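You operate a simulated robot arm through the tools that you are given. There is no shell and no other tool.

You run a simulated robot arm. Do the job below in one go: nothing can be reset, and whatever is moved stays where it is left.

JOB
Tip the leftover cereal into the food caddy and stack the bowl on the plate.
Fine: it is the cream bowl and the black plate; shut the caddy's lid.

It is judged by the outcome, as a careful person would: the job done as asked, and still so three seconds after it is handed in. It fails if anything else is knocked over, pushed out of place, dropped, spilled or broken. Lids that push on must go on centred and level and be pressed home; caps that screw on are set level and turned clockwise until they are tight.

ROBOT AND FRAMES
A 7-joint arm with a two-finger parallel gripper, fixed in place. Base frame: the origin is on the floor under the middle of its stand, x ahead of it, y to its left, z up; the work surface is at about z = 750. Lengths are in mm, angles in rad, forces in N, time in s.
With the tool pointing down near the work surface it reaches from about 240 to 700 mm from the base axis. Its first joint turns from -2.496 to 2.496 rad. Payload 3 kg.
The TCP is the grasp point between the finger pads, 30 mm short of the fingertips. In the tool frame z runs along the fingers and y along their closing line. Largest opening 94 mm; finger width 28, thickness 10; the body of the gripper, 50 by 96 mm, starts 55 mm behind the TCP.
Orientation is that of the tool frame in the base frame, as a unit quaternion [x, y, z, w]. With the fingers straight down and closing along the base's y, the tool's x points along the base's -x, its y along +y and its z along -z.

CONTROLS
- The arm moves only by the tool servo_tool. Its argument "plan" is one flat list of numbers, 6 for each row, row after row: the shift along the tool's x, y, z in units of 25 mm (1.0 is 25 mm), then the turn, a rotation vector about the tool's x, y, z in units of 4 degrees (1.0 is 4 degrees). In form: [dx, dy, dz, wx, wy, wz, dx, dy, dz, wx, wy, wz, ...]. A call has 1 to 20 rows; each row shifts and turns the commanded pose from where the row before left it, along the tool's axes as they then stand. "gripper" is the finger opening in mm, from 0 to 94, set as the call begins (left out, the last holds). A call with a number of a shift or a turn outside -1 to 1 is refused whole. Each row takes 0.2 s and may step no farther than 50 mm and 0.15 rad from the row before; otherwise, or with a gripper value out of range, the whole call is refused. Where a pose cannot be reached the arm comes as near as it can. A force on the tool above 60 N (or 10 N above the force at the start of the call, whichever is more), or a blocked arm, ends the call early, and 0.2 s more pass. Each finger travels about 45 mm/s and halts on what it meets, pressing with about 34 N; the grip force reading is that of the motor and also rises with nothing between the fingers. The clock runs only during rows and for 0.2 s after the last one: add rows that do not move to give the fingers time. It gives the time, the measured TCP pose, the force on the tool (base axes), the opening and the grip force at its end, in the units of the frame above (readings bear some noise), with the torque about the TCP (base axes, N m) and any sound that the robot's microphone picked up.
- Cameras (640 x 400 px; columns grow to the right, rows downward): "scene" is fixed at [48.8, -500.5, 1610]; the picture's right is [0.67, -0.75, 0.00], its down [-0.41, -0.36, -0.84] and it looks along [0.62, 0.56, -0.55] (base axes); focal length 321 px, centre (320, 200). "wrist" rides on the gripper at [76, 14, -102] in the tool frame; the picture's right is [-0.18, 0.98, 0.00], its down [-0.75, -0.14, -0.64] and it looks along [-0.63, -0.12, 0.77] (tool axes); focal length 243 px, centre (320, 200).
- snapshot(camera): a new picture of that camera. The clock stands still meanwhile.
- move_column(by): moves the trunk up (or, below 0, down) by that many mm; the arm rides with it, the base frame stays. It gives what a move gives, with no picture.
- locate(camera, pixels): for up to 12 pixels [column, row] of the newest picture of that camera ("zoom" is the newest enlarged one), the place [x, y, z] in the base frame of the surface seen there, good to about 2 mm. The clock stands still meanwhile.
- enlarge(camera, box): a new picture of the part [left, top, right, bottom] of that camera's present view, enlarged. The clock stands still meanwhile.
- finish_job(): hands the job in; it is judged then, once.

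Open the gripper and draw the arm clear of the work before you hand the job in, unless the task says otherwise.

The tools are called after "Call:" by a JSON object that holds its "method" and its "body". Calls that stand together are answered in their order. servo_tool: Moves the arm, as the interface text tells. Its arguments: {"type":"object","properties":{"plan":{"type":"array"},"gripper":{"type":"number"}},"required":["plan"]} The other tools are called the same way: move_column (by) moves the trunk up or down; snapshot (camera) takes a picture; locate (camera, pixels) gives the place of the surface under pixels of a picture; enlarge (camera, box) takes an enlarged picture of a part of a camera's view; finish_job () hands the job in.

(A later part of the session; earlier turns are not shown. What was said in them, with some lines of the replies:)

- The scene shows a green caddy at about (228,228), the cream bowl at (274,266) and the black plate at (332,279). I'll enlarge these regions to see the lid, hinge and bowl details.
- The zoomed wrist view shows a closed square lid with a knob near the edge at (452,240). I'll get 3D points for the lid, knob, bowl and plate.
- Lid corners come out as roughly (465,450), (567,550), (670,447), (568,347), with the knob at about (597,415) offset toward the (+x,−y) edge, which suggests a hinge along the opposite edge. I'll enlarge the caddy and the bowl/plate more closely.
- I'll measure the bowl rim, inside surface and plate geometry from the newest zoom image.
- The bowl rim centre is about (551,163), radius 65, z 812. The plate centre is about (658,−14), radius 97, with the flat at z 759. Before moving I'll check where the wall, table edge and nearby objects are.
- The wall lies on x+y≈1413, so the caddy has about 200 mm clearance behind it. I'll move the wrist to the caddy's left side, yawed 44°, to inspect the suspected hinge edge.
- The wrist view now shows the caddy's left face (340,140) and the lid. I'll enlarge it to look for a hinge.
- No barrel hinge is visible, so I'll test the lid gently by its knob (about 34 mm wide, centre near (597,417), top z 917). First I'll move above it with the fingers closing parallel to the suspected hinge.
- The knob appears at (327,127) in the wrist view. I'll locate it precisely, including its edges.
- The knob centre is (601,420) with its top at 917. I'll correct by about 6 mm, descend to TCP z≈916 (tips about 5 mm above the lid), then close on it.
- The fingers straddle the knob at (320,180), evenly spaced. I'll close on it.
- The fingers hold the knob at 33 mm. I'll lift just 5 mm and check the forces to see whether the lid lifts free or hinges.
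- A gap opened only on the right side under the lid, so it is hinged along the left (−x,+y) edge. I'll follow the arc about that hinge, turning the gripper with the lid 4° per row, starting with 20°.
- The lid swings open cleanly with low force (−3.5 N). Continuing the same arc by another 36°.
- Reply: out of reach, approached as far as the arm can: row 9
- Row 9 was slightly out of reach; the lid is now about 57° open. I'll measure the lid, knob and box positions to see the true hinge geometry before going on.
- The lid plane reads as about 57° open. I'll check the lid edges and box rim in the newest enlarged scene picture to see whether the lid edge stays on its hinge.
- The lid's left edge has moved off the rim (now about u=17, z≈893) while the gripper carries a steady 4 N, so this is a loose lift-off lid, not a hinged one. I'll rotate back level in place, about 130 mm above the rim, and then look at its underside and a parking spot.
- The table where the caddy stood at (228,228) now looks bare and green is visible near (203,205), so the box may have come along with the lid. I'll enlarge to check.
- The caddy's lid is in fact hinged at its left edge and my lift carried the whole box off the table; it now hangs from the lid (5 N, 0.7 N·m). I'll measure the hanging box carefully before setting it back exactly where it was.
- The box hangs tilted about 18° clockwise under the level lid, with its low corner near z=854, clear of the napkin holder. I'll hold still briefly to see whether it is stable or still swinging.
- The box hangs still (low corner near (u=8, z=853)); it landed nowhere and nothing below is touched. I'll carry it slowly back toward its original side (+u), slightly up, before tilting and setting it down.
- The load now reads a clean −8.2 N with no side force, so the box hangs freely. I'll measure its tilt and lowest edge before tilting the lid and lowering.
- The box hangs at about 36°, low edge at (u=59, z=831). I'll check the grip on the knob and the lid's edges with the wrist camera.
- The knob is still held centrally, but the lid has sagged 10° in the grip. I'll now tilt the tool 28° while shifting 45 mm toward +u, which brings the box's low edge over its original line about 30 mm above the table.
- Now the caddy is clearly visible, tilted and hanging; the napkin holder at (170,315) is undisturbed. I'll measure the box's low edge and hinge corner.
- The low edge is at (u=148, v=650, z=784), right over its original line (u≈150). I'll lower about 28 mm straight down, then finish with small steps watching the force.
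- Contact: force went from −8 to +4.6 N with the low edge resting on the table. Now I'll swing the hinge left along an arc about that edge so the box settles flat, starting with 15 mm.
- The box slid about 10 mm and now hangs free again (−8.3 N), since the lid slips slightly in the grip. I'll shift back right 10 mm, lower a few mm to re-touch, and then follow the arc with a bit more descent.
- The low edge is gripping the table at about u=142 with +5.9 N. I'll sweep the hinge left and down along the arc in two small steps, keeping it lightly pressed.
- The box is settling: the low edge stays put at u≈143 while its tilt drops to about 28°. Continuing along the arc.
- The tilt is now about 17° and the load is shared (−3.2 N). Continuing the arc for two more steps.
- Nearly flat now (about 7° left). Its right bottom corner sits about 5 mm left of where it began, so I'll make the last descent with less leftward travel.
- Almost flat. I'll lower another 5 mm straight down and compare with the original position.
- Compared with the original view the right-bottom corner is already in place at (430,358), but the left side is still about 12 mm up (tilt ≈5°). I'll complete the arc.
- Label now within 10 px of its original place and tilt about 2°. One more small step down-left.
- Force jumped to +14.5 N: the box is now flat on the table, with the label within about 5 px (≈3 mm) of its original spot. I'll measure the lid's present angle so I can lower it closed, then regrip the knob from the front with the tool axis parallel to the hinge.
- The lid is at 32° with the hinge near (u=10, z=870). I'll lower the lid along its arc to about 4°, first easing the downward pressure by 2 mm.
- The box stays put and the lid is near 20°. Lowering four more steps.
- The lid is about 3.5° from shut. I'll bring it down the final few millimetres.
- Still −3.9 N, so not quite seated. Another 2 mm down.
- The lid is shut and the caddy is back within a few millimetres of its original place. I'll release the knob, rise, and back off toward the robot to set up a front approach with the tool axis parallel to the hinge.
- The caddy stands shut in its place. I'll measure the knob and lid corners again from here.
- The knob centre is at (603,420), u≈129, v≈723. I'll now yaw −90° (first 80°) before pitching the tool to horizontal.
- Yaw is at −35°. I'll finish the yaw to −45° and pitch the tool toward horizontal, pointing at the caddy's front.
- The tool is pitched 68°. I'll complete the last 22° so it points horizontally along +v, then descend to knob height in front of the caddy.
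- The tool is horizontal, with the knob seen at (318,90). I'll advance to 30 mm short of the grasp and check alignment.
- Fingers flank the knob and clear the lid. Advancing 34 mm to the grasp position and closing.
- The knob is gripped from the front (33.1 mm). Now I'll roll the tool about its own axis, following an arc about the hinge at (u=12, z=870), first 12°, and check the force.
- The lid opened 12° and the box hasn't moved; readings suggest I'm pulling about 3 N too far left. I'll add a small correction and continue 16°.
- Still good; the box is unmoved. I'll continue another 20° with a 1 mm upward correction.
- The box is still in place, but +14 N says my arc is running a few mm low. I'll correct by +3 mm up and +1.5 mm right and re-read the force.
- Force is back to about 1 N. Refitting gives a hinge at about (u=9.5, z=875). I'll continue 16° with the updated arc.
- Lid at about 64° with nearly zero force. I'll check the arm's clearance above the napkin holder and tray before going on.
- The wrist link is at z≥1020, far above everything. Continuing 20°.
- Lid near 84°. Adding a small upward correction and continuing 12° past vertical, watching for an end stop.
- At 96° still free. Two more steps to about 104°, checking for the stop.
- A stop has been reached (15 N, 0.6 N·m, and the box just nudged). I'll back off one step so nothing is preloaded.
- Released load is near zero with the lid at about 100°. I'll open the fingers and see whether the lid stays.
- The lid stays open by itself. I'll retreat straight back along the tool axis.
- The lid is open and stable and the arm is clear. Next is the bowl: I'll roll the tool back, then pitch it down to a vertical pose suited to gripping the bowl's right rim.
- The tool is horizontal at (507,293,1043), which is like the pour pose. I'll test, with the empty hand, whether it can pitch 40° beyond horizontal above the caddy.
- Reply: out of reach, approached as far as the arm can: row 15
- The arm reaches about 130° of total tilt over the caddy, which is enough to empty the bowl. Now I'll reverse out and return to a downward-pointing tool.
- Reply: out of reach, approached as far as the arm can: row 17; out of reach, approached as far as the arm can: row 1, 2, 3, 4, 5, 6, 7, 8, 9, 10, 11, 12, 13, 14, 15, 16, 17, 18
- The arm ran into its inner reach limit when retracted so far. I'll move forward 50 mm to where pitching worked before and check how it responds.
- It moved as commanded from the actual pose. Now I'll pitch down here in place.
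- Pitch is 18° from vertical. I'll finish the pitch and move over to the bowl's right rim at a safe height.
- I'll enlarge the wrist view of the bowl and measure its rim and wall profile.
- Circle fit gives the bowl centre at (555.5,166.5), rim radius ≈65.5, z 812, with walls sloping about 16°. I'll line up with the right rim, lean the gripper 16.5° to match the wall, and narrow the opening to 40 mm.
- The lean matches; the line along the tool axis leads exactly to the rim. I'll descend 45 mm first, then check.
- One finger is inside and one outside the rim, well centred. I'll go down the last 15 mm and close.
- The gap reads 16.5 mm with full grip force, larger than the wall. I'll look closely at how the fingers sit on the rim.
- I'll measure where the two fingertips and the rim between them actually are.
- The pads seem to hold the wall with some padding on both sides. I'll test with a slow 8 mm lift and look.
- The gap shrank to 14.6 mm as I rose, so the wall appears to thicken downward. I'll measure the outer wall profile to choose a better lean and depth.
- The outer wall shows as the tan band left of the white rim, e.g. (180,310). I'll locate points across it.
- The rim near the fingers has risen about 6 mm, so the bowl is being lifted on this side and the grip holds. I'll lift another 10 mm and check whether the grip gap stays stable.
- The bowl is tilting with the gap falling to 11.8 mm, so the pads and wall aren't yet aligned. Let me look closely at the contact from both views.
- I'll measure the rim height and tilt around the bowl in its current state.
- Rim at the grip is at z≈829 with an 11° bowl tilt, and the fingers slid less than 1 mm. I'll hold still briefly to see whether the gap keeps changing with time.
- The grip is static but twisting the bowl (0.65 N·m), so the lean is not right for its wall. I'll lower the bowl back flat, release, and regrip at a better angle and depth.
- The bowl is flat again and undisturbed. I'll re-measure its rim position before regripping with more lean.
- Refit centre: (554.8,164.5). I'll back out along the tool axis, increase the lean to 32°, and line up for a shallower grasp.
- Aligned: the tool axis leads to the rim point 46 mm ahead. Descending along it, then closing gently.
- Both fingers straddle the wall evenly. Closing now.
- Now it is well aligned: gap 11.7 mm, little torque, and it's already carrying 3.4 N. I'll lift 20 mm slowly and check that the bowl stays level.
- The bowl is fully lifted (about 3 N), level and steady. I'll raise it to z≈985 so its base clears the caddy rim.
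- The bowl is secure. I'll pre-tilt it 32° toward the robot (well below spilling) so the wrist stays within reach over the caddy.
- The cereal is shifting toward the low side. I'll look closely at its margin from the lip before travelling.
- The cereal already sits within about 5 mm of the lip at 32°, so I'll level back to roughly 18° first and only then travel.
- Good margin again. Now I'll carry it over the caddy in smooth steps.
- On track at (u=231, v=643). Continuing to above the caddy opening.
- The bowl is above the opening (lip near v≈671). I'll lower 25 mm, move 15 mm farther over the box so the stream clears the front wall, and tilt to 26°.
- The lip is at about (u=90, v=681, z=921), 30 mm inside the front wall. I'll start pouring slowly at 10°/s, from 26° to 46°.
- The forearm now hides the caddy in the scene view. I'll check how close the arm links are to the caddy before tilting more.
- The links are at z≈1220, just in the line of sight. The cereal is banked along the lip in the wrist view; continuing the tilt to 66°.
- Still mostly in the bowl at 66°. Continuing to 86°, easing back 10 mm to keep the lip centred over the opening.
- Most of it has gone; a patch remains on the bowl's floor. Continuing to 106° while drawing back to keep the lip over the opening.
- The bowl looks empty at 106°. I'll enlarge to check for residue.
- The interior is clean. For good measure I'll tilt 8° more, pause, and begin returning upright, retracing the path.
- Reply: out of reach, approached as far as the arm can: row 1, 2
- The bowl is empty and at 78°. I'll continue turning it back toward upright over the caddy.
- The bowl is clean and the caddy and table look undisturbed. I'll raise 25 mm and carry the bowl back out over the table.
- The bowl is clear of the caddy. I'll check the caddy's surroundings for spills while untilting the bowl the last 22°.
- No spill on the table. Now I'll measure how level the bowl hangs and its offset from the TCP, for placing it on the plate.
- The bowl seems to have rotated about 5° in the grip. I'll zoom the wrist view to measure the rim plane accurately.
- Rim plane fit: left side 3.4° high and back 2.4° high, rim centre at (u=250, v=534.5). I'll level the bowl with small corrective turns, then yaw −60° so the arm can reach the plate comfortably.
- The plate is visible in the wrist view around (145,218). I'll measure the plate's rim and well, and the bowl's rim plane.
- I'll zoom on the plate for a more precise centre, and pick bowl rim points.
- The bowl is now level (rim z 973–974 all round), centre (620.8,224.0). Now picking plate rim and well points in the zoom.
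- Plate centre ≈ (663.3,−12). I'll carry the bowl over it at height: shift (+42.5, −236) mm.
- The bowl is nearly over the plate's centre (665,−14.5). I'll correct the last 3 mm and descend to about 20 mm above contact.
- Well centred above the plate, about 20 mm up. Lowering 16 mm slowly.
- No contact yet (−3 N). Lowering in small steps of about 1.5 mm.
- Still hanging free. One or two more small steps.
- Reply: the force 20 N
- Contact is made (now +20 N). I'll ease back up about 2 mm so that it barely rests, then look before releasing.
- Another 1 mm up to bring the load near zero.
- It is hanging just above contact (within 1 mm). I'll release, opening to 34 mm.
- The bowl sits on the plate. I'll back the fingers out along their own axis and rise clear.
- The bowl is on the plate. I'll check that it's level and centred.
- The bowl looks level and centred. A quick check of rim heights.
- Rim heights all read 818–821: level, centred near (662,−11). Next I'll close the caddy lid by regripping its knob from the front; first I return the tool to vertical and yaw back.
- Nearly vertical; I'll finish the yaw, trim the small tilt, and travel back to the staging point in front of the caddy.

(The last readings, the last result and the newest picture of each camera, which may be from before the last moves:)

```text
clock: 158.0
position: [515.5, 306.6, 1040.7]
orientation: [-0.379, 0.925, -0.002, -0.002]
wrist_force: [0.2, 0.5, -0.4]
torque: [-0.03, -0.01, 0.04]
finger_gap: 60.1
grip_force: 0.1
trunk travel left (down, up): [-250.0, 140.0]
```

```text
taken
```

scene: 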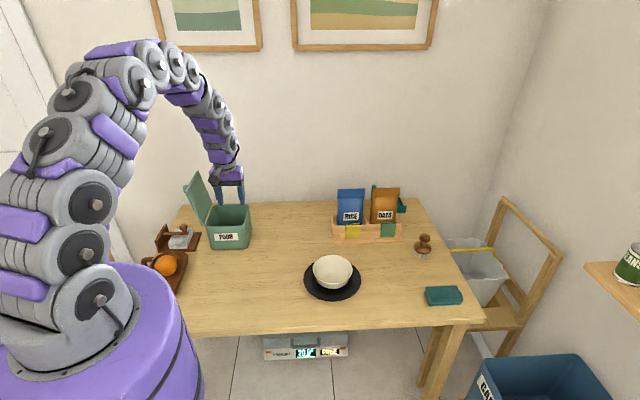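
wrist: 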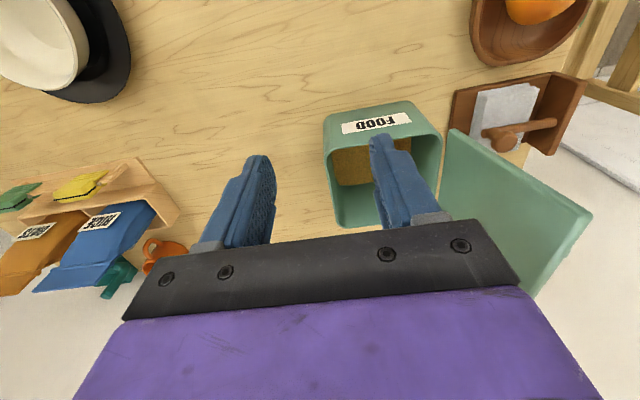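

Cereal is visible inside the caddy at (355,165). I'll enlarge to check there's none on the rim or table.

Call:
{"method": "enlarge", "body": {"camera": "wrist", "box": [290, 70, 610, 300]}}

Call:
{"method": "enlarge", "body": {"camera": "scene", "box": [160, 170, 280, 270]}}

Call:
{"method": "locate", "body": {"camera": "zoom", "pixels": [[130, 60], [110, 45], [185, 200], [195, 235], [180, 225], [105, 70], [100, 60], [240, 250], [320, 250], [395, 165]]}}

```text
1.74 times, centred on (450, 185) of wrist
```

zoom: 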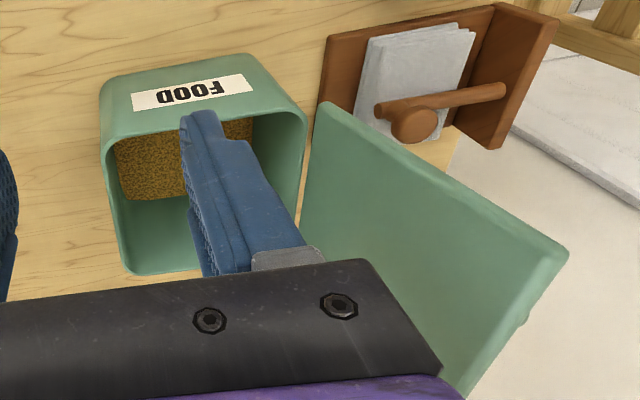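

```text
4.00 times, centred on (220, 220) of scene
```

zoom: 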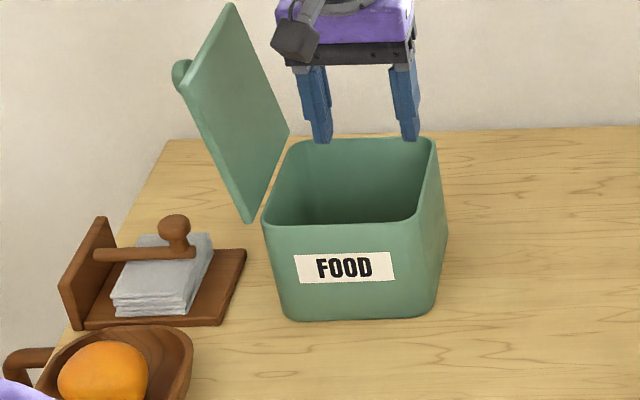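

```text
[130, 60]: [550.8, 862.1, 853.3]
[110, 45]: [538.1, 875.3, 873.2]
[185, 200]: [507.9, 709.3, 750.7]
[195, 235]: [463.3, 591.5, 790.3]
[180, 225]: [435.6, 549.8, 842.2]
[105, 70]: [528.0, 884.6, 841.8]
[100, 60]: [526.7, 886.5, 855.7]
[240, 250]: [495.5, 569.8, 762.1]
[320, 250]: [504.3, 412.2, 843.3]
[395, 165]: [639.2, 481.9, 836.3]
```

All cereal is inside; surroundings are clean. The knob is visible at (181,72) in the zoom; I'll locate it and the lid plane.

Call:
{"method": "locate", "body": {"camera": "zoom", "pixels": [[180, 70], [178, 80], [182, 64], [230, 15], [280, 130], [248, 205], [195, 95], [235, 110], [215, 60], [250, 160]]}}

```text
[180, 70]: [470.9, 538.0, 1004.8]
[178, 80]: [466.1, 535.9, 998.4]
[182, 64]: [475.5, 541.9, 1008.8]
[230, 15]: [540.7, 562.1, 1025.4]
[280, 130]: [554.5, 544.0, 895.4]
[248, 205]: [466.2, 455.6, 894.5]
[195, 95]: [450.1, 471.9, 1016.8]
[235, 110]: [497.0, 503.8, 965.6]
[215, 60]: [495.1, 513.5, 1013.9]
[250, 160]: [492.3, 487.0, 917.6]
```

The lid is at 100° and the knob is where I released it. I'll repeat the front approach: pitch the tool to horizontal first.

Call:
{"method": "servo_tool", "body": {"plan": [0, 0, 0, 0, -1, 0, 0, 0, 0, 0, -1, 0, 0, 0, 0, 0, -1, 0, 0, 0, 0, 0, -1, 0, 0, 0, 0, 0, -1, 0, 0, 0, 0, 0, -1, 0, 0, 0, 0, 0, -1, 0, 0, 0, 0, 0, -1, 0, 0, 0, 0, 0, -1, 0, 0, 0, 0, 0, -1, 0, 0, 0, 0, 0, -1, 0, 0, 0, 0, 0, -1, 0, 0, 0, 0, 0, -1, 0, 0, 0, 0, 0, -1, 0, 0, 0, 0, 0, -1, 0, 0, 0, 0, 0, -1, 0, 0, 0, 0, 0, -1, 0, 0, 0, 0, 0, -1, 0, 0, 0, 0, 0, -1, 0, 0, 0, 0, 0, -1, 0]}}

Call:
{"method": "servo_tool", "body": {"plan": [0, 0, 0, 0, -1, 0, 0, 0, 0, 0, -1, 0, 0, 0, 0, 0, -0.5, 0, 0.24, 0.986, 0, 0, 0, 0, 0.24, 0.986, 0, 0, 0, 0, 0.24, 0.986, 0, 0, 0, 0, 0.24, 0.986, 0, 0, 0, 0, 0.24, 0.986, 0, 0, 0, 0, 0.24, 0.986, 0, 0, 0, 0, 0.24, 0.986, 0, 0, 0, 0, 0.24, 0.986, 0, 0, 0, 0]}}

Call:
{"method": "snapshot", "body": {"camera": "scene"}}

```text
clock: 162.2
position: [515.8, 305.7, 1040.9]
orientation: [-0.292, 0.71, 0.244, 0.593]
wrist_force: [0.4, 1.1, 0.5]
torque: [0.01, -0.01, -0.02]
finger_gap: 60.0
grip_force: 0.0
trunk travel left (down, up): [-250.0, 140.0]
```

```text
clock: 164.6
position: [376.5, 446.4, 992.4]
orientation: [-0.268, 0.655, 0.267, 0.654]
wrist_force: [-0.9, -0.1, -0.5]
torque: [0.0, 0.0, -0.03]
finger_gap: 60.2
grip_force: 0.0
trunk travel left (down, up): [-250.0, 140.0]
```

```text
taken
```

scene: 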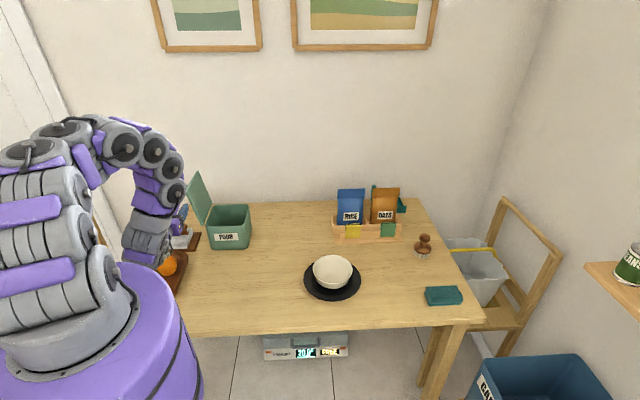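

At the pre-grasp point (376.5,446.4,992.4), matching before. Now I'll roll −100° to match the knob's orientation.

Call:
{"method": "servo_tool", "body": {"plan": [0, 0, 0, 0, 0, -1, 0, 0, 0, 0, 0, -1, 0, 0, 0, 0, 0, -1, 0, 0, 0, 0, 0, -1, 0, 0, 0, 0, 0, -1, 0, 0, 0, 0, 0, -1, 0, 0, 0, 0, 0, -1, 0, 0, 0, 0, 0, -1, 0, 0, 0, 0, 0, -1, 0, 0, 0, 0, 0, -1, 0, 0, 0, 0, 0, -1, 0, 0, 0, 0, 0, -1, 0, 0, 0, 0, 0, -1, 0, 0, 0, 0, 0, -1, 0, 0, 0, 0, 0, -1, 0, 0, 0, 0, 0, -1, 0, 0, 0, 0, 0, -1, 0, 0, 0, 0, 0, -1, 0, 0, 0, 0, 0, -1, 0, 0, 0, 0, 0, -1]}}

Call:
{"method": "servo_tool", "body": {"plan": [0, 0, 0, 0, 0, -1, 0, 0, 0, 0, 0, -1, 0, 0, 0, 0, 0, -1, 0, 0, 0, 0, 0, -1, 0, 0, 0, 0, 0, -0.95, 0, 0, 0, 0, 0, 0]}}

Call:
{"method": "snapshot", "body": {"camera": "wrist"}}

Call:
{"method": "enlarge", "body": {"camera": "scene", "box": [140, 150, 280, 260]}}

```text
clock: 168.8
position: [376.6, 446.2, 992.6]
orientation: [-0.626, 0.329, -0.216, 0.673]
wrist_force: [0.3, -0.3, -0.6]
torque: [-0.01, -0.02, 0.02]
finger_gap: 59.9
grip_force: 0.1
trunk travel left (down, up): [-250.0, 140.0]
```

```text
clock: 170.2
position: [377.8, 446.1, 992.9]
orientation: [0.675, -0.217, 0.328, -0.625]
wrist_force: [0.4, 0.5, 0.0]
torque: [-0.01, -0.02, -0.01]
finger_gap: 59.9
grip_force: 0.1
trunk travel left (down, up): [-250.0, 140.0]
```

```text
taken
```

wrist: 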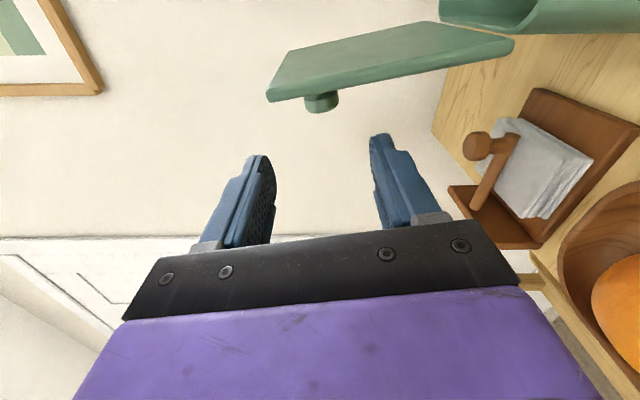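

```text
3.64 times, centred on (210, 205) of scene
```

zoom: 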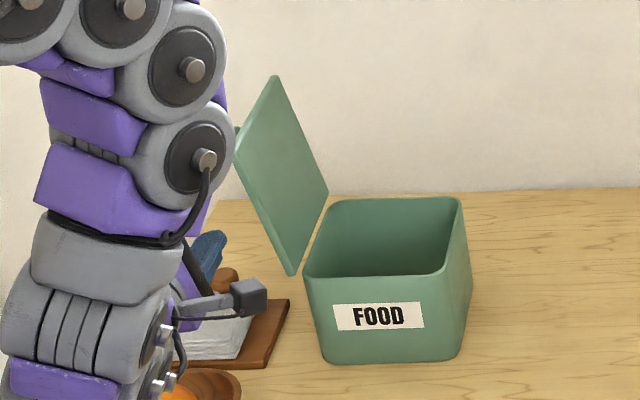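

Orientation matches the earlier grasp; the knob shows at (320,100). I'll confirm its position, then advance.

Call:
{"method": "locate", "body": {"camera": "wrist", "pixels": [[322, 104], [310, 104], [334, 102], [322, 95], [400, 60], [300, 80]]}}

Call:
{"method": "servo_tool", "body": {"plan": [-0.05, 0, 0.7, 0, 0, 0, 0, 0, 0.7, 0, 0, 0, 0, 0, 0.7, 0, 0, 0, 0, 0, 0.7, 0, 0, 0, 0, 0, 0.7, 0, 0, 0]}}

Call:
{"method": "snapshot", "body": {"camera": "wrist"}}

Call:
{"method": "enlarge", "body": {"camera": "scene", "box": [140, 150, 280, 260]}}

```text
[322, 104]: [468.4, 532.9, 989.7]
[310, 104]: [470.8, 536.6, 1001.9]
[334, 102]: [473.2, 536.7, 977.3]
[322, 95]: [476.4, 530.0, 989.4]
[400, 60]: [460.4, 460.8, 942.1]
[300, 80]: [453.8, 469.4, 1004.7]
```

```text
clock: 171.4
position: [438.8, 508.1, 992.7]
orientation: [0.674, -0.217, 0.327, -0.626]
wrist_force: [0.3, -0.3, -0.3]
torque: [0.01, -0.01, 0.01]
finger_gap: 60.1
grip_force: 0.0
trunk travel left (down, up): [-250.0, 140.0]
```

```text
taken
```

wrist: 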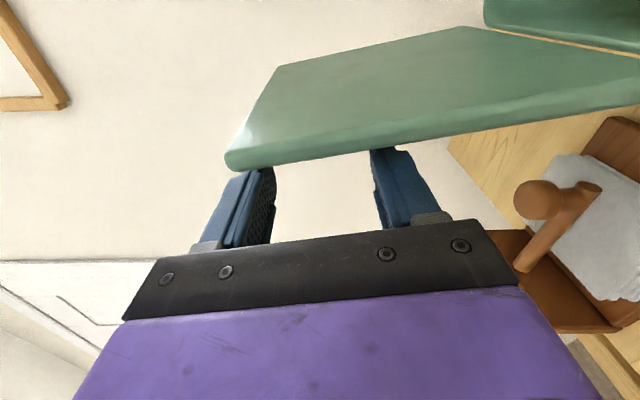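

```text
3.64 times, centred on (210, 205) of scene
```

zoom: 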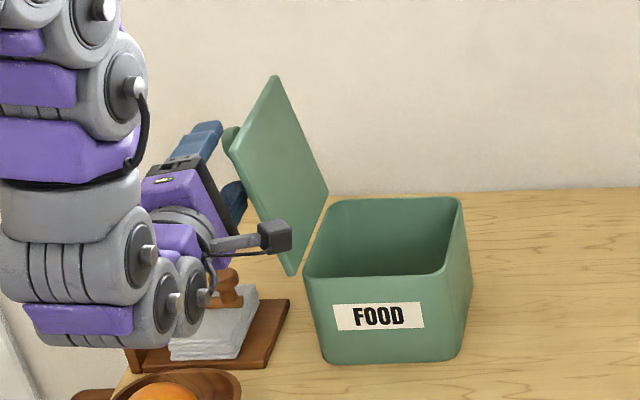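

The knob centre is at z≈989.6, so I'll shift down 2.7 mm, advance the last 37 mm and close.

Call:
{"method": "servo_tool", "body": {"plan": [-0.018, 0.106, 0.4, 0, 0, 0, 0, 0, 0.5, 0, 0, 0, 0, 0, 0.57, 0, 0, 0, 0, 0, 0, 0, 0, 0]}}

Call:
{"method": "enlarge", "body": {"camera": "scene", "box": [140, 150, 280, 260]}}

```text
clock: 172.4
position: [465.8, 533.7, 990.4]
orientation: [0.674, -0.216, 0.327, -0.626]
wrist_force: [1.1, 0.5, -0.1]
torque: [0.03, 0.01, 0.0]
finger_gap: 60.0
grip_force: 0.0
trunk travel left (down, up): [-250.0, 140.0]
```

```text
3.64 times, centred on (210, 205) of scene
```

zoom: 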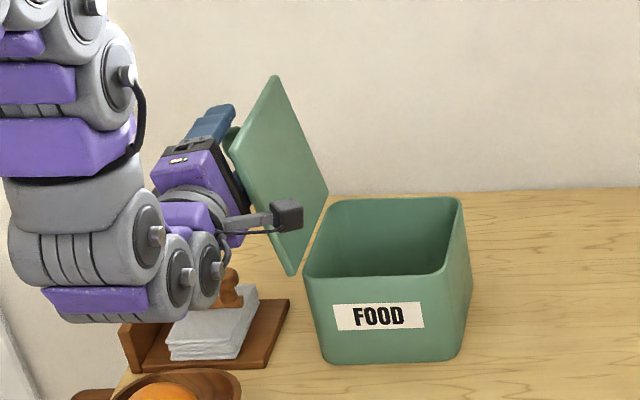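

In position around the knob with no contact. Closing on it now.

Call:
{"method": "servo_tool", "body": {"plan": [0, 0, 0, 0, 0, 0, 0, 0, 0, 0, 0, 0, 0, 0, 0, 0, 0, 0, 0, 0, 0, 0, 0, 0], "gripper": 20}}

Call:
{"method": "enlarge", "body": {"camera": "scene", "box": [140, 150, 280, 260]}}

```text
clock: 173.4
position: [465.2, 533.2, 991.3]
orientation: [0.674, -0.217, 0.327, -0.625]
wrist_force: [1.3, 1.9, 4.3]
torque: [-0.06, -0.08, -0.02]
finger_gap: 33.1
grip_force: 34.4
trunk travel left (down, up): [-250.0, 140.0]
```

```text
3.64 times, centred on (210, 205) of scene
```

zoom: 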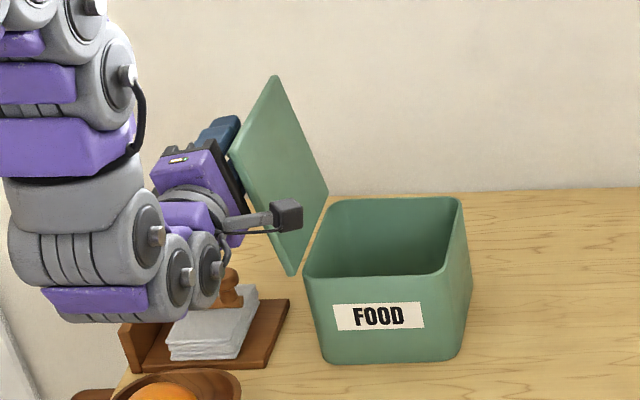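

Gripped at 33.1 mm. I'll swing the lid back along the same arc, first 16°.

Call:
{"method": "servo_tool", "body": {"plan": [0.348, -0.09, 0, 0, 0, 1, 0.348, -0.09, 0, 0, 0, 1, 0.348, -0.09, 0, 0, 0, 1, 0.348, -0.09, 0, 0, 0, 1, 0, 0, 0, 0, 0, 0]}}

Call:
{"method": "enlarge", "body": {"camera": "scene", "box": [150, 150, 290, 260]}}

```text
clock: 174.6
position: [488.6, 509.0, 1001.2]
orientation: [-0.637, 0.309, -0.237, 0.665]
wrist_force: [-0.4, 2.4, 3.4]
torque: [0.1, 0.01, 0.21]
finger_gap: 33.0
grip_force: 34.0
trunk travel left (down, up): [-250.0, 140.0]
```

```text
3.64 times, centred on (220, 205) of scene
```

zoom: 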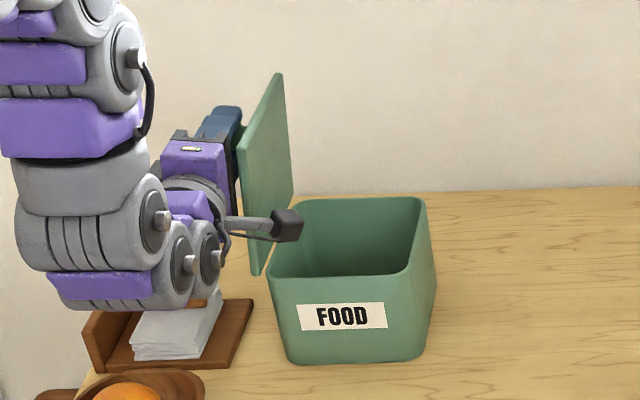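

Forces are small and the box hasn't moved. Another 20°.

Call:
{"method": "servo_tool", "body": {"plan": [0.348, -0.09, 0, 0, 0, 1, 0.348, -0.09, 0, 0, 0, 1, 0.348, -0.09, 0, 0, 0, 1, 0.348, -0.09, 0, 0, 0, 1, 0.348, -0.09, 0, 0, 0, 1, 0, 0, 0, 0, 0, 0]}}

Call:
{"method": "enlarge", "body": {"camera": "scene", "box": [150, 150, 290, 260]}}

```text
clock: 176.0
position: [521.1, 477.1, 1001.7]
orientation: [-0.575, 0.415, -0.118, 0.695]
wrist_force: [-1.0, -1.1, 0.1]
torque: [-0.16, 0.15, -0.1]
finger_gap: 33.2
grip_force: 33.8
trunk travel left (down, up): [-250.0, 140.0]
```

```text
3.64 times, centred on (220, 205) of scene
```

zoom: 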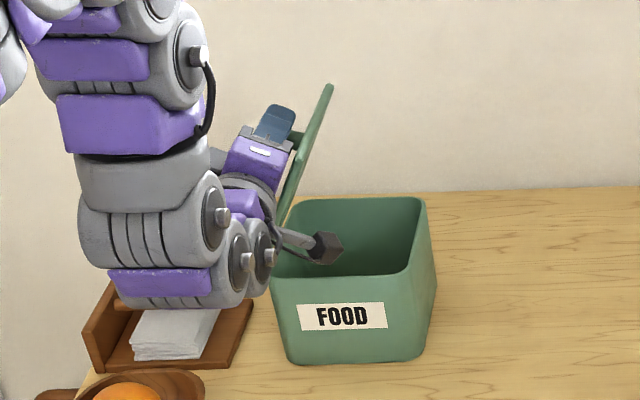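

Tracking exactly as before. Another 16°.

Call:
{"method": "servo_tool", "body": {"plan": [0.348, -0.09, 0, 0, 0, 1, 0.348, -0.09, 0, 0, 0, 1, 0.348, -0.09, 0, 0, 0, 1, 0.348, -0.09, 0, 0, 0, 1, 0, 0, 0, 0, 0, 0]}}

Call:
{"method": "enlarge", "body": {"camera": "scene", "box": [150, 150, 290, 260]}}

```text
clock: 177.2
position: [544.7, 454.1, 989.9]
orientation: [-0.511, 0.491, -0.02, 0.705]
wrist_force: [-0.3, 1.8, 0.0]
torque: [-0.05, -0.07, 0.06]
finger_gap: 33.1
grip_force: 33.5
trunk travel left (down, up): [-250.0, 140.0]
```

```text
3.64 times, centred on (220, 205) of scene
```

zoom: 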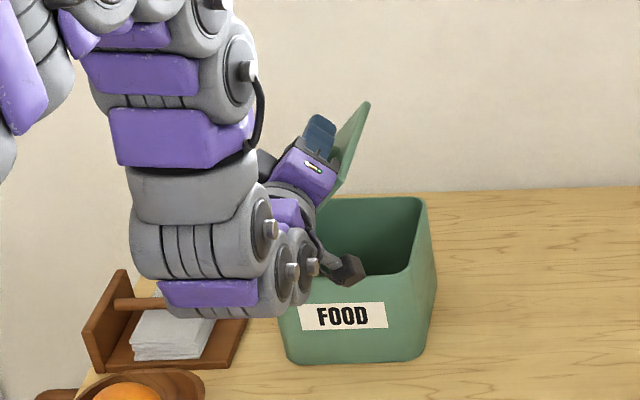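

Still near zero force at 48°. Another 20°.

Call:
{"method": "servo_tool", "body": {"plan": [0.348, -0.09, 0, 0, 0, 1, 0.348, -0.09, 0, 0, 0, 1, 0.348, -0.09, 0, 0, 0, 1, 0.348, -0.09, 0, 0, 0, 1, 0.348, -0.09, 0, 0, 0, 1, 0, 0, 0, 0, 0, 0]}}

Call:
{"method": "enlarge", "body": {"camera": "scene", "box": [150, 150, 290, 260]}}

```text
clock: 178.6
position: [570.6, 425.7, 962.7]
orientation: [-0.419, 0.572, 0.103, 0.698]
wrist_force: [-1.9, 1.3, 0.2]
torque: [0.0, -0.23, 0.04]
finger_gap: 33.0
grip_force: 34.4
trunk travel left (down, up): [-250.0, 140.0]
```

```text
3.64 times, centred on (220, 205) of scene
```

zoom: 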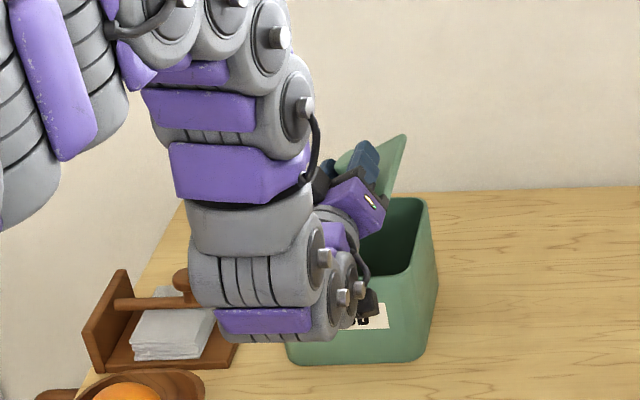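

Good. Another 16°.

Call:
{"method": "servo_tool", "body": {"plan": [0.348, -0.09, 0, 0, 0, 1, 0.348, -0.09, 0, 0, 0, 1, 0.348, -0.09, 0, 0, 0, 1, 0.348, -0.09, 0, 0, 0, 1, 0, 0, 0, 0, 0, 0]}}

Call:
{"method": "enlarge", "body": {"camera": "scene", "box": [150, 150, 290, 260]}}

```text
clock: 179.8
position: [585.7, 413.1, 934.7]
orientation: [-0.336, 0.624, 0.199, 0.677]
wrist_force: [-1.3, -0.8, 1.2]
torque: [0.02, -0.02, 0.05]
finger_gap: 33.2
grip_force: 33.8
trunk travel left (down, up): [-250.0, 140.0]
```

```text
3.64 times, centred on (220, 205) of scene
```

zoom: 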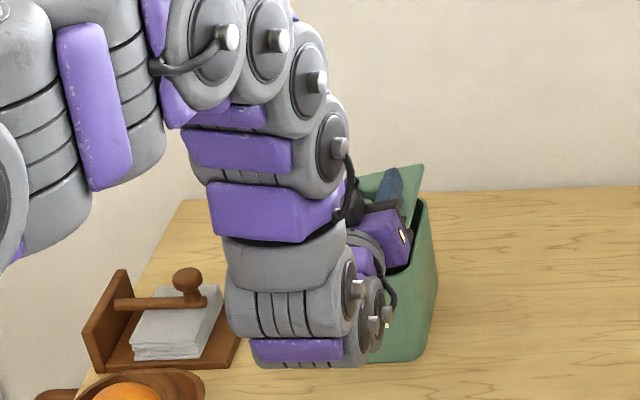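

Lid at about 12°. Two more steps, then finish gently.

Call:
{"method": "servo_tool", "body": {"plan": [0.348, -0.09, 0, 0, 0, 1, 0.348, -0.09, 0, 0, 0, 1, 0, 0, 0, 0, 0, 0]}}

Call:
{"method": "servo_tool", "body": {"plan": [0.174, -0.045, 0, 0, 0, 0.5, 0, 0, 0, 0, 0, 0]}}

Call:
{"method": "enlarge", "body": {"camera": "scene", "box": [150, 150, 290, 260]}}

```text
clock: 180.6
position: [589.8, 408.6, 918.8]
orientation: [-0.29, 0.646, 0.245, 0.662]
wrist_force: [-0.7, 1.2, 0.4]
torque: [-0.01, -0.26, -0.03]
finger_gap: 33.0
grip_force: 33.7
trunk travel left (down, up): [-250.0, 140.0]
```

```text
clock: 181.2
position: [589.3, 406.8, 914.0]
orientation: [-0.279, 0.651, 0.257, 0.657]
wrist_force: [-0.4, 1.9, 0.4]
torque: [-0.19, 0.04, 0.02]
finger_gap: 32.9
grip_force: 34.0
trunk travel left (down, up): [-250.0, 140.0]
```

```text
3.64 times, centred on (220, 205) of scene
```

zoom: 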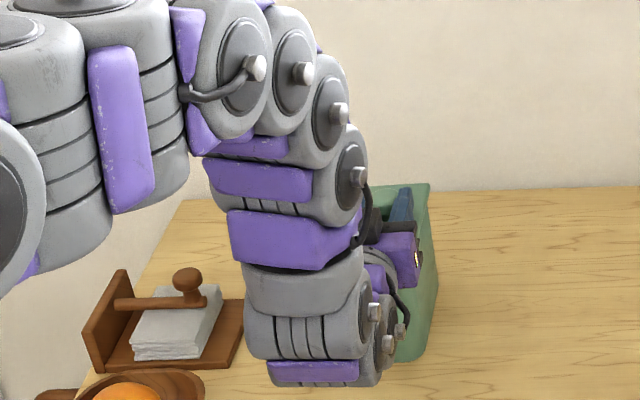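

Almost shut (z 914, roll about 2° left). One last half step and a light press.

Call:
{"method": "servo_tool", "body": {"plan": [0.12, -0.03, 0, 0, 0, 0.45, 0, 0, 0, 0, 0, 0]}}

Call:
{"method": "servo_tool", "body": {"plan": [0.06, 0, 0, 0, 0, 0, 0, 0, 0, 0, 0, 0]}}

```text
clock: 181.8
position: [591.4, 404.7, 911.1]
orientation: [-0.268, 0.656, 0.267, 0.653]
wrist_force: [0.0, 0.9, 0.7]
torque: [-0.42, -0.27, -0.05]
finger_gap: 32.8
grip_force: 34.1
trunk travel left (down, up): [-250.0, 140.0]
```

```text
clock: 182.4
position: [590.7, 405.7, 909.9]
orientation: [-0.268, 0.655, 0.267, 0.654]
wrist_force: [-0.3, -0.4, 0.1]
torque: [0.23, 0.01, 0.06]
finger_gap: 33.4
grip_force: 34.1
trunk travel left (down, up): [-250.0, 140.0]
```

No reaction yet; pressing down 2 mm more.

Call:
{"method": "servo_tool", "body": {"plan": [0.08, 0, 0, 0, 0, 0, 0, 0, 0, 0, 0, 0]}}

Call:
{"method": "enlarge", "body": {"camera": "scene", "box": [190, 180, 270, 260]}}

```text
clock: 183.0
position: [590.9, 405.0, 908.4]
orientation: [-0.269, 0.655, 0.268, 0.654]
wrist_force: [1.0, -1.6, 8.6]
torque: [0.3, -0.13, -0.03]
finger_gap: 33.2
grip_force: 34.2
trunk travel left (down, up): [-250.0, 140.0]
```

```text
5.00 times, centred on (230, 220) of scene
```

zoom: 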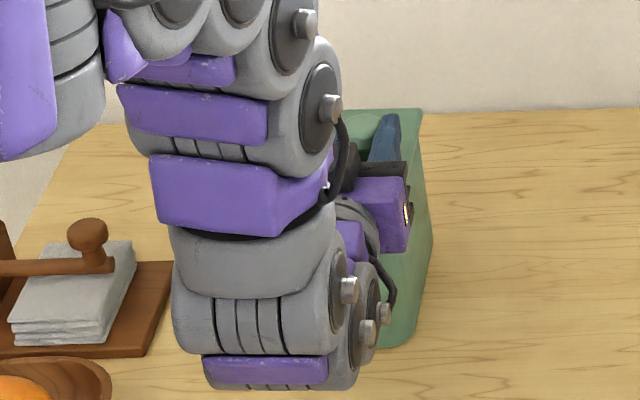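

The lid resists with +8.6 N: it's seated. I'll ease up 1 mm, open the fingers, and retreat straight back.

Call:
{"method": "servo_tool", "body": {"plan": [-0.05, 0, 0, 0, 0, 0, 0, 0, 0, 0, 0, 0]}}

Call:
{"method": "servo_tool", "body": {"plan": [0, 0, 0, 0, 0, 0, 0, 0, 0, 0, 0, 0, 0, 0, 0, 0, 0, 0], "gripper": 60}}

Call:
{"method": "servo_tool", "body": {"plan": [-0.05, 0, -0.3, 0, 0, 0, -0.05, 0, -0.6, 0, 0, 0, 0, 0, -0.8, 0, 0, 0, 0, 0, -0.8, 0, 0, 0, 0, 0, -0.8, 0, 0, 0, 0, 0, -0.8, 0, 0, 0, 0, 0, -0.8, 0, 0, 0]}}

Call:
{"method": "snapshot", "body": {"camera": "wrist"}}

Call:
{"method": "snapshot", "body": {"camera": "scene"}}

```text
clock: 183.6
position: [590.4, 404.6, 909.8]
orientation: [-0.269, 0.655, 0.268, 0.653]
wrist_force: [4.2, -1.6, 4.8]
torque: [0.29, -0.21, -0.08]
finger_gap: 33.1
grip_force: 34.4
trunk travel left (down, up): [-250.0, 140.0]
```

```text
clock: 184.4
position: [590.8, 404.4, 908.8]
orientation: [-0.268, 0.655, 0.267, 0.654]
wrist_force: [-0.4, -0.2, 0.4]
torque: [0.01, 0.02, -0.01]
finger_gap: 60.1
grip_force: 0.2
trunk travel left (down, up): [-250.0, 140.0]
```

```text
clock: 186.0
position: [502.8, 317.7, 912.0]
orientation: [-0.269, 0.656, 0.268, 0.652]
wrist_force: [0.0, 0.5, -0.2]
torque: [0.0, -0.02, 0.05]
finger_gap: 59.9
grip_force: 0.1
trunk travel left (down, up): [-250.0, 140.0]
```

```text
taken
```

wrist: 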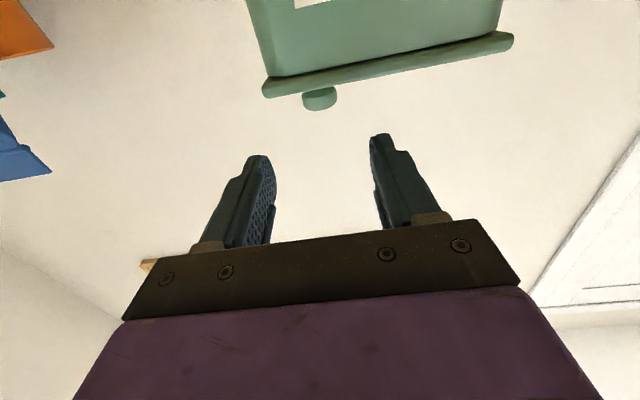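

```text
taken
```

scene: 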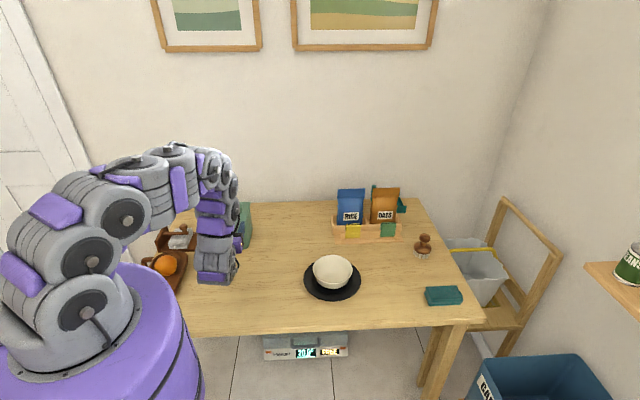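

Released cleanly. I'll raise the arm and return it to a vertical pose clear of the work to inspect the result.

Call:
{"method": "servo_tool", "body": {"plan": [-1, 0, 0, 0, 0, 0, -1, 0, 0, 0, 0, 0, -1, 0, 0, 0, 0, 0, -1, 0, 0, 0, 0, 0, -1, 0, 0, 0, 0, 0, -0.4, 0, 0, 0, 0, 0, 0, 0, 0, 0, 1, 0, 0, 0, 0, 0, 1, 0, 0, 0, 0, 0, 1, 0, 0, 0, 0, 0, 1, 0, 0, 0, 0, 0, 1, 0, 0, 0, 0, 0, 1, 0, 0, 0, 0, 0, 1, 0, 0, 0, 0, 0, 1, 0, 0, 0, 0, 0, 1, 0, 0, 0, 0, 0, 1, 0, 0, 0, 0, 0, 1, 0, 0, 0, 0, 0, 1, 0]}}

Call:
{"method": "servo_tool", "body": {"plan": [0, 0, 0, 0, 1, 0, 0, 0, 0, 0, 1, 0, 0, 0, 0, 0, 1, 0, 0, 0, 0, 0, 1, 0, 0, 0, 0, 0, 1, 0, 0, 0, 0, 0, 1, 0, 0, 0, 0, 0, 1, 0, 0, 0, 0, 0, 1, 0, 0, 0, 0, 0, 1, 0, 0, 0, 0, 0, 0.6, 0, 0, 0, -1, 0, 0, 0, 0, 0, -1, 0, 0, 0, 0, 0, -1, 0, 0, 0, 0, 0, -1, 0, 0, 0, 0, 0, -1, 0, 0, 0]}}

Call:
{"method": "snapshot", "body": {"camera": "scene"}}

Call:
{"method": "enlarge", "body": {"camera": "scene", "box": [195, 195, 265, 255]}}

```text
clock: 189.8
position: [504.7, 319.3, 1047.8]
orientation: [-0.354, 0.865, 0.135, 0.329]
wrist_force: [-0.1, 0.9, -0.5]
torque: [0.0, -0.02, -0.01]
finger_gap: 59.9
grip_force: 0.1
trunk travel left (down, up): [-250.0, 140.0]
```

```text
clock: 193.0
position: [499.6, 313.4, 1173.2]
orientation: [-0.378, 0.925, 0.011, 0.027]
wrist_force: [-0.1, -0.8, 0.1]
torque: [-0.01, 0.0, 0.01]
finger_gap: 59.9
grip_force: 0.1
trunk travel left (down, up): [-250.0, 140.0]
```

```text
taken
```

scene: 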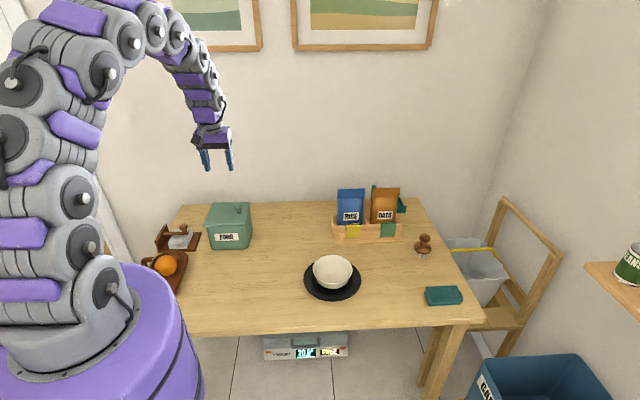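

```text
6.67 times, centred on (230, 225) of scene
```

zoom: 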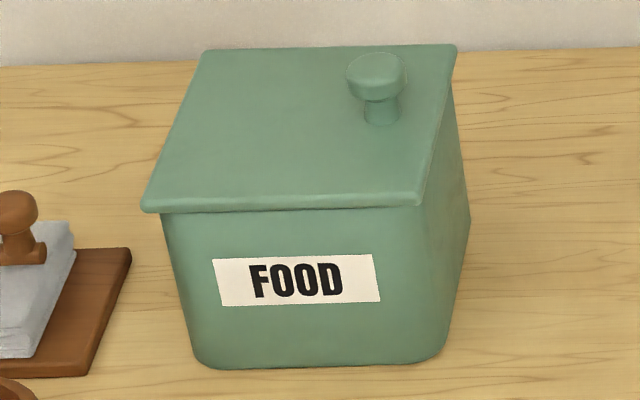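

The lid looks fully shut and the caddy is in place. I'll verify the lid is level numerically and take a last look at the bowl/plate and napkin holder.

Call:
{"method": "locate", "body": {"camera": "zoom", "pixels": [[215, 70], [435, 70], [165, 190], [405, 185], [300, 130], [376, 70]]}}

Call:
{"method": "snapshot", "body": {"camera": "wrist"}}

Call:
{"method": "enlarge", "body": {"camera": "scene", "box": [140, 180, 380, 330]}}

```text
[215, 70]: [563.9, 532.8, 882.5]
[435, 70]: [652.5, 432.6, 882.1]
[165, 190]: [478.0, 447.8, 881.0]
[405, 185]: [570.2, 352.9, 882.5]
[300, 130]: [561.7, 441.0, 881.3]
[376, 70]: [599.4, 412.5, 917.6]
```

```text
taken
```

wrist: 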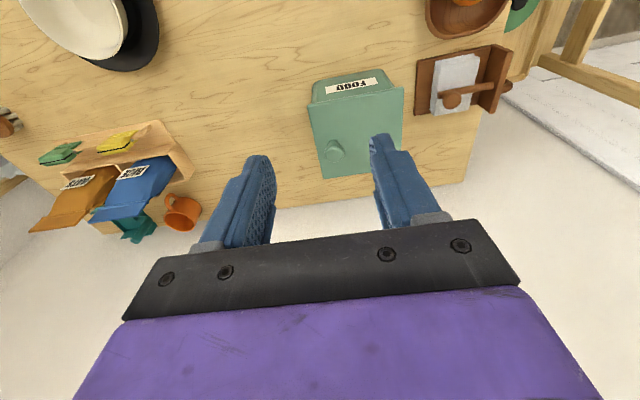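

```text
2.67 times, centred on (260, 255) of scene
```

zoom: 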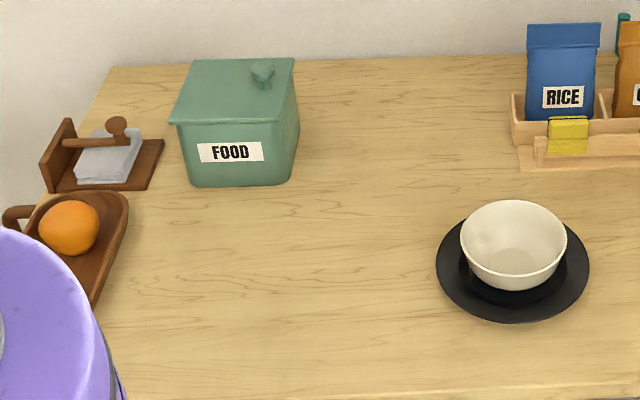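

The lid is shut and level, reading 881–882.5 mm at every point. The bowl is empty and centred on the black plate. The napkin holder, tray and other items match the opening picture, and the gripper is open and clear. I'm handing the job in.

Call:
{"method": "finish_job", "body": {}}

```text
The job is handed in.
```

The job is done and handed in. The cereal is in the food caddy, the caddy's lid is shut, and the empty cream bowl is stacked on the black plate.

- **Cereal:** the bowl looked clean after pouring, the cereal was visible inside the caddy, and I saw none spilled on the table or rim.
- **Bowl:** it sits level and centred on the plate, with its rim reading 818–821 mm all round.
- **Lid:** it is level, reading 881–882.5 mm everywhere I measured.

**Caddy lifted:** on my first attempt at the lid I lifted the whole caddy off the table, because I took the hinged lid for a loose one. I set it back down, and it now stands about 4 mm from where it began. For a moment a side force suggested the hanging box was touching something. I couldn't tell what, but the napkin holder and everything else I could see match the opening picture.
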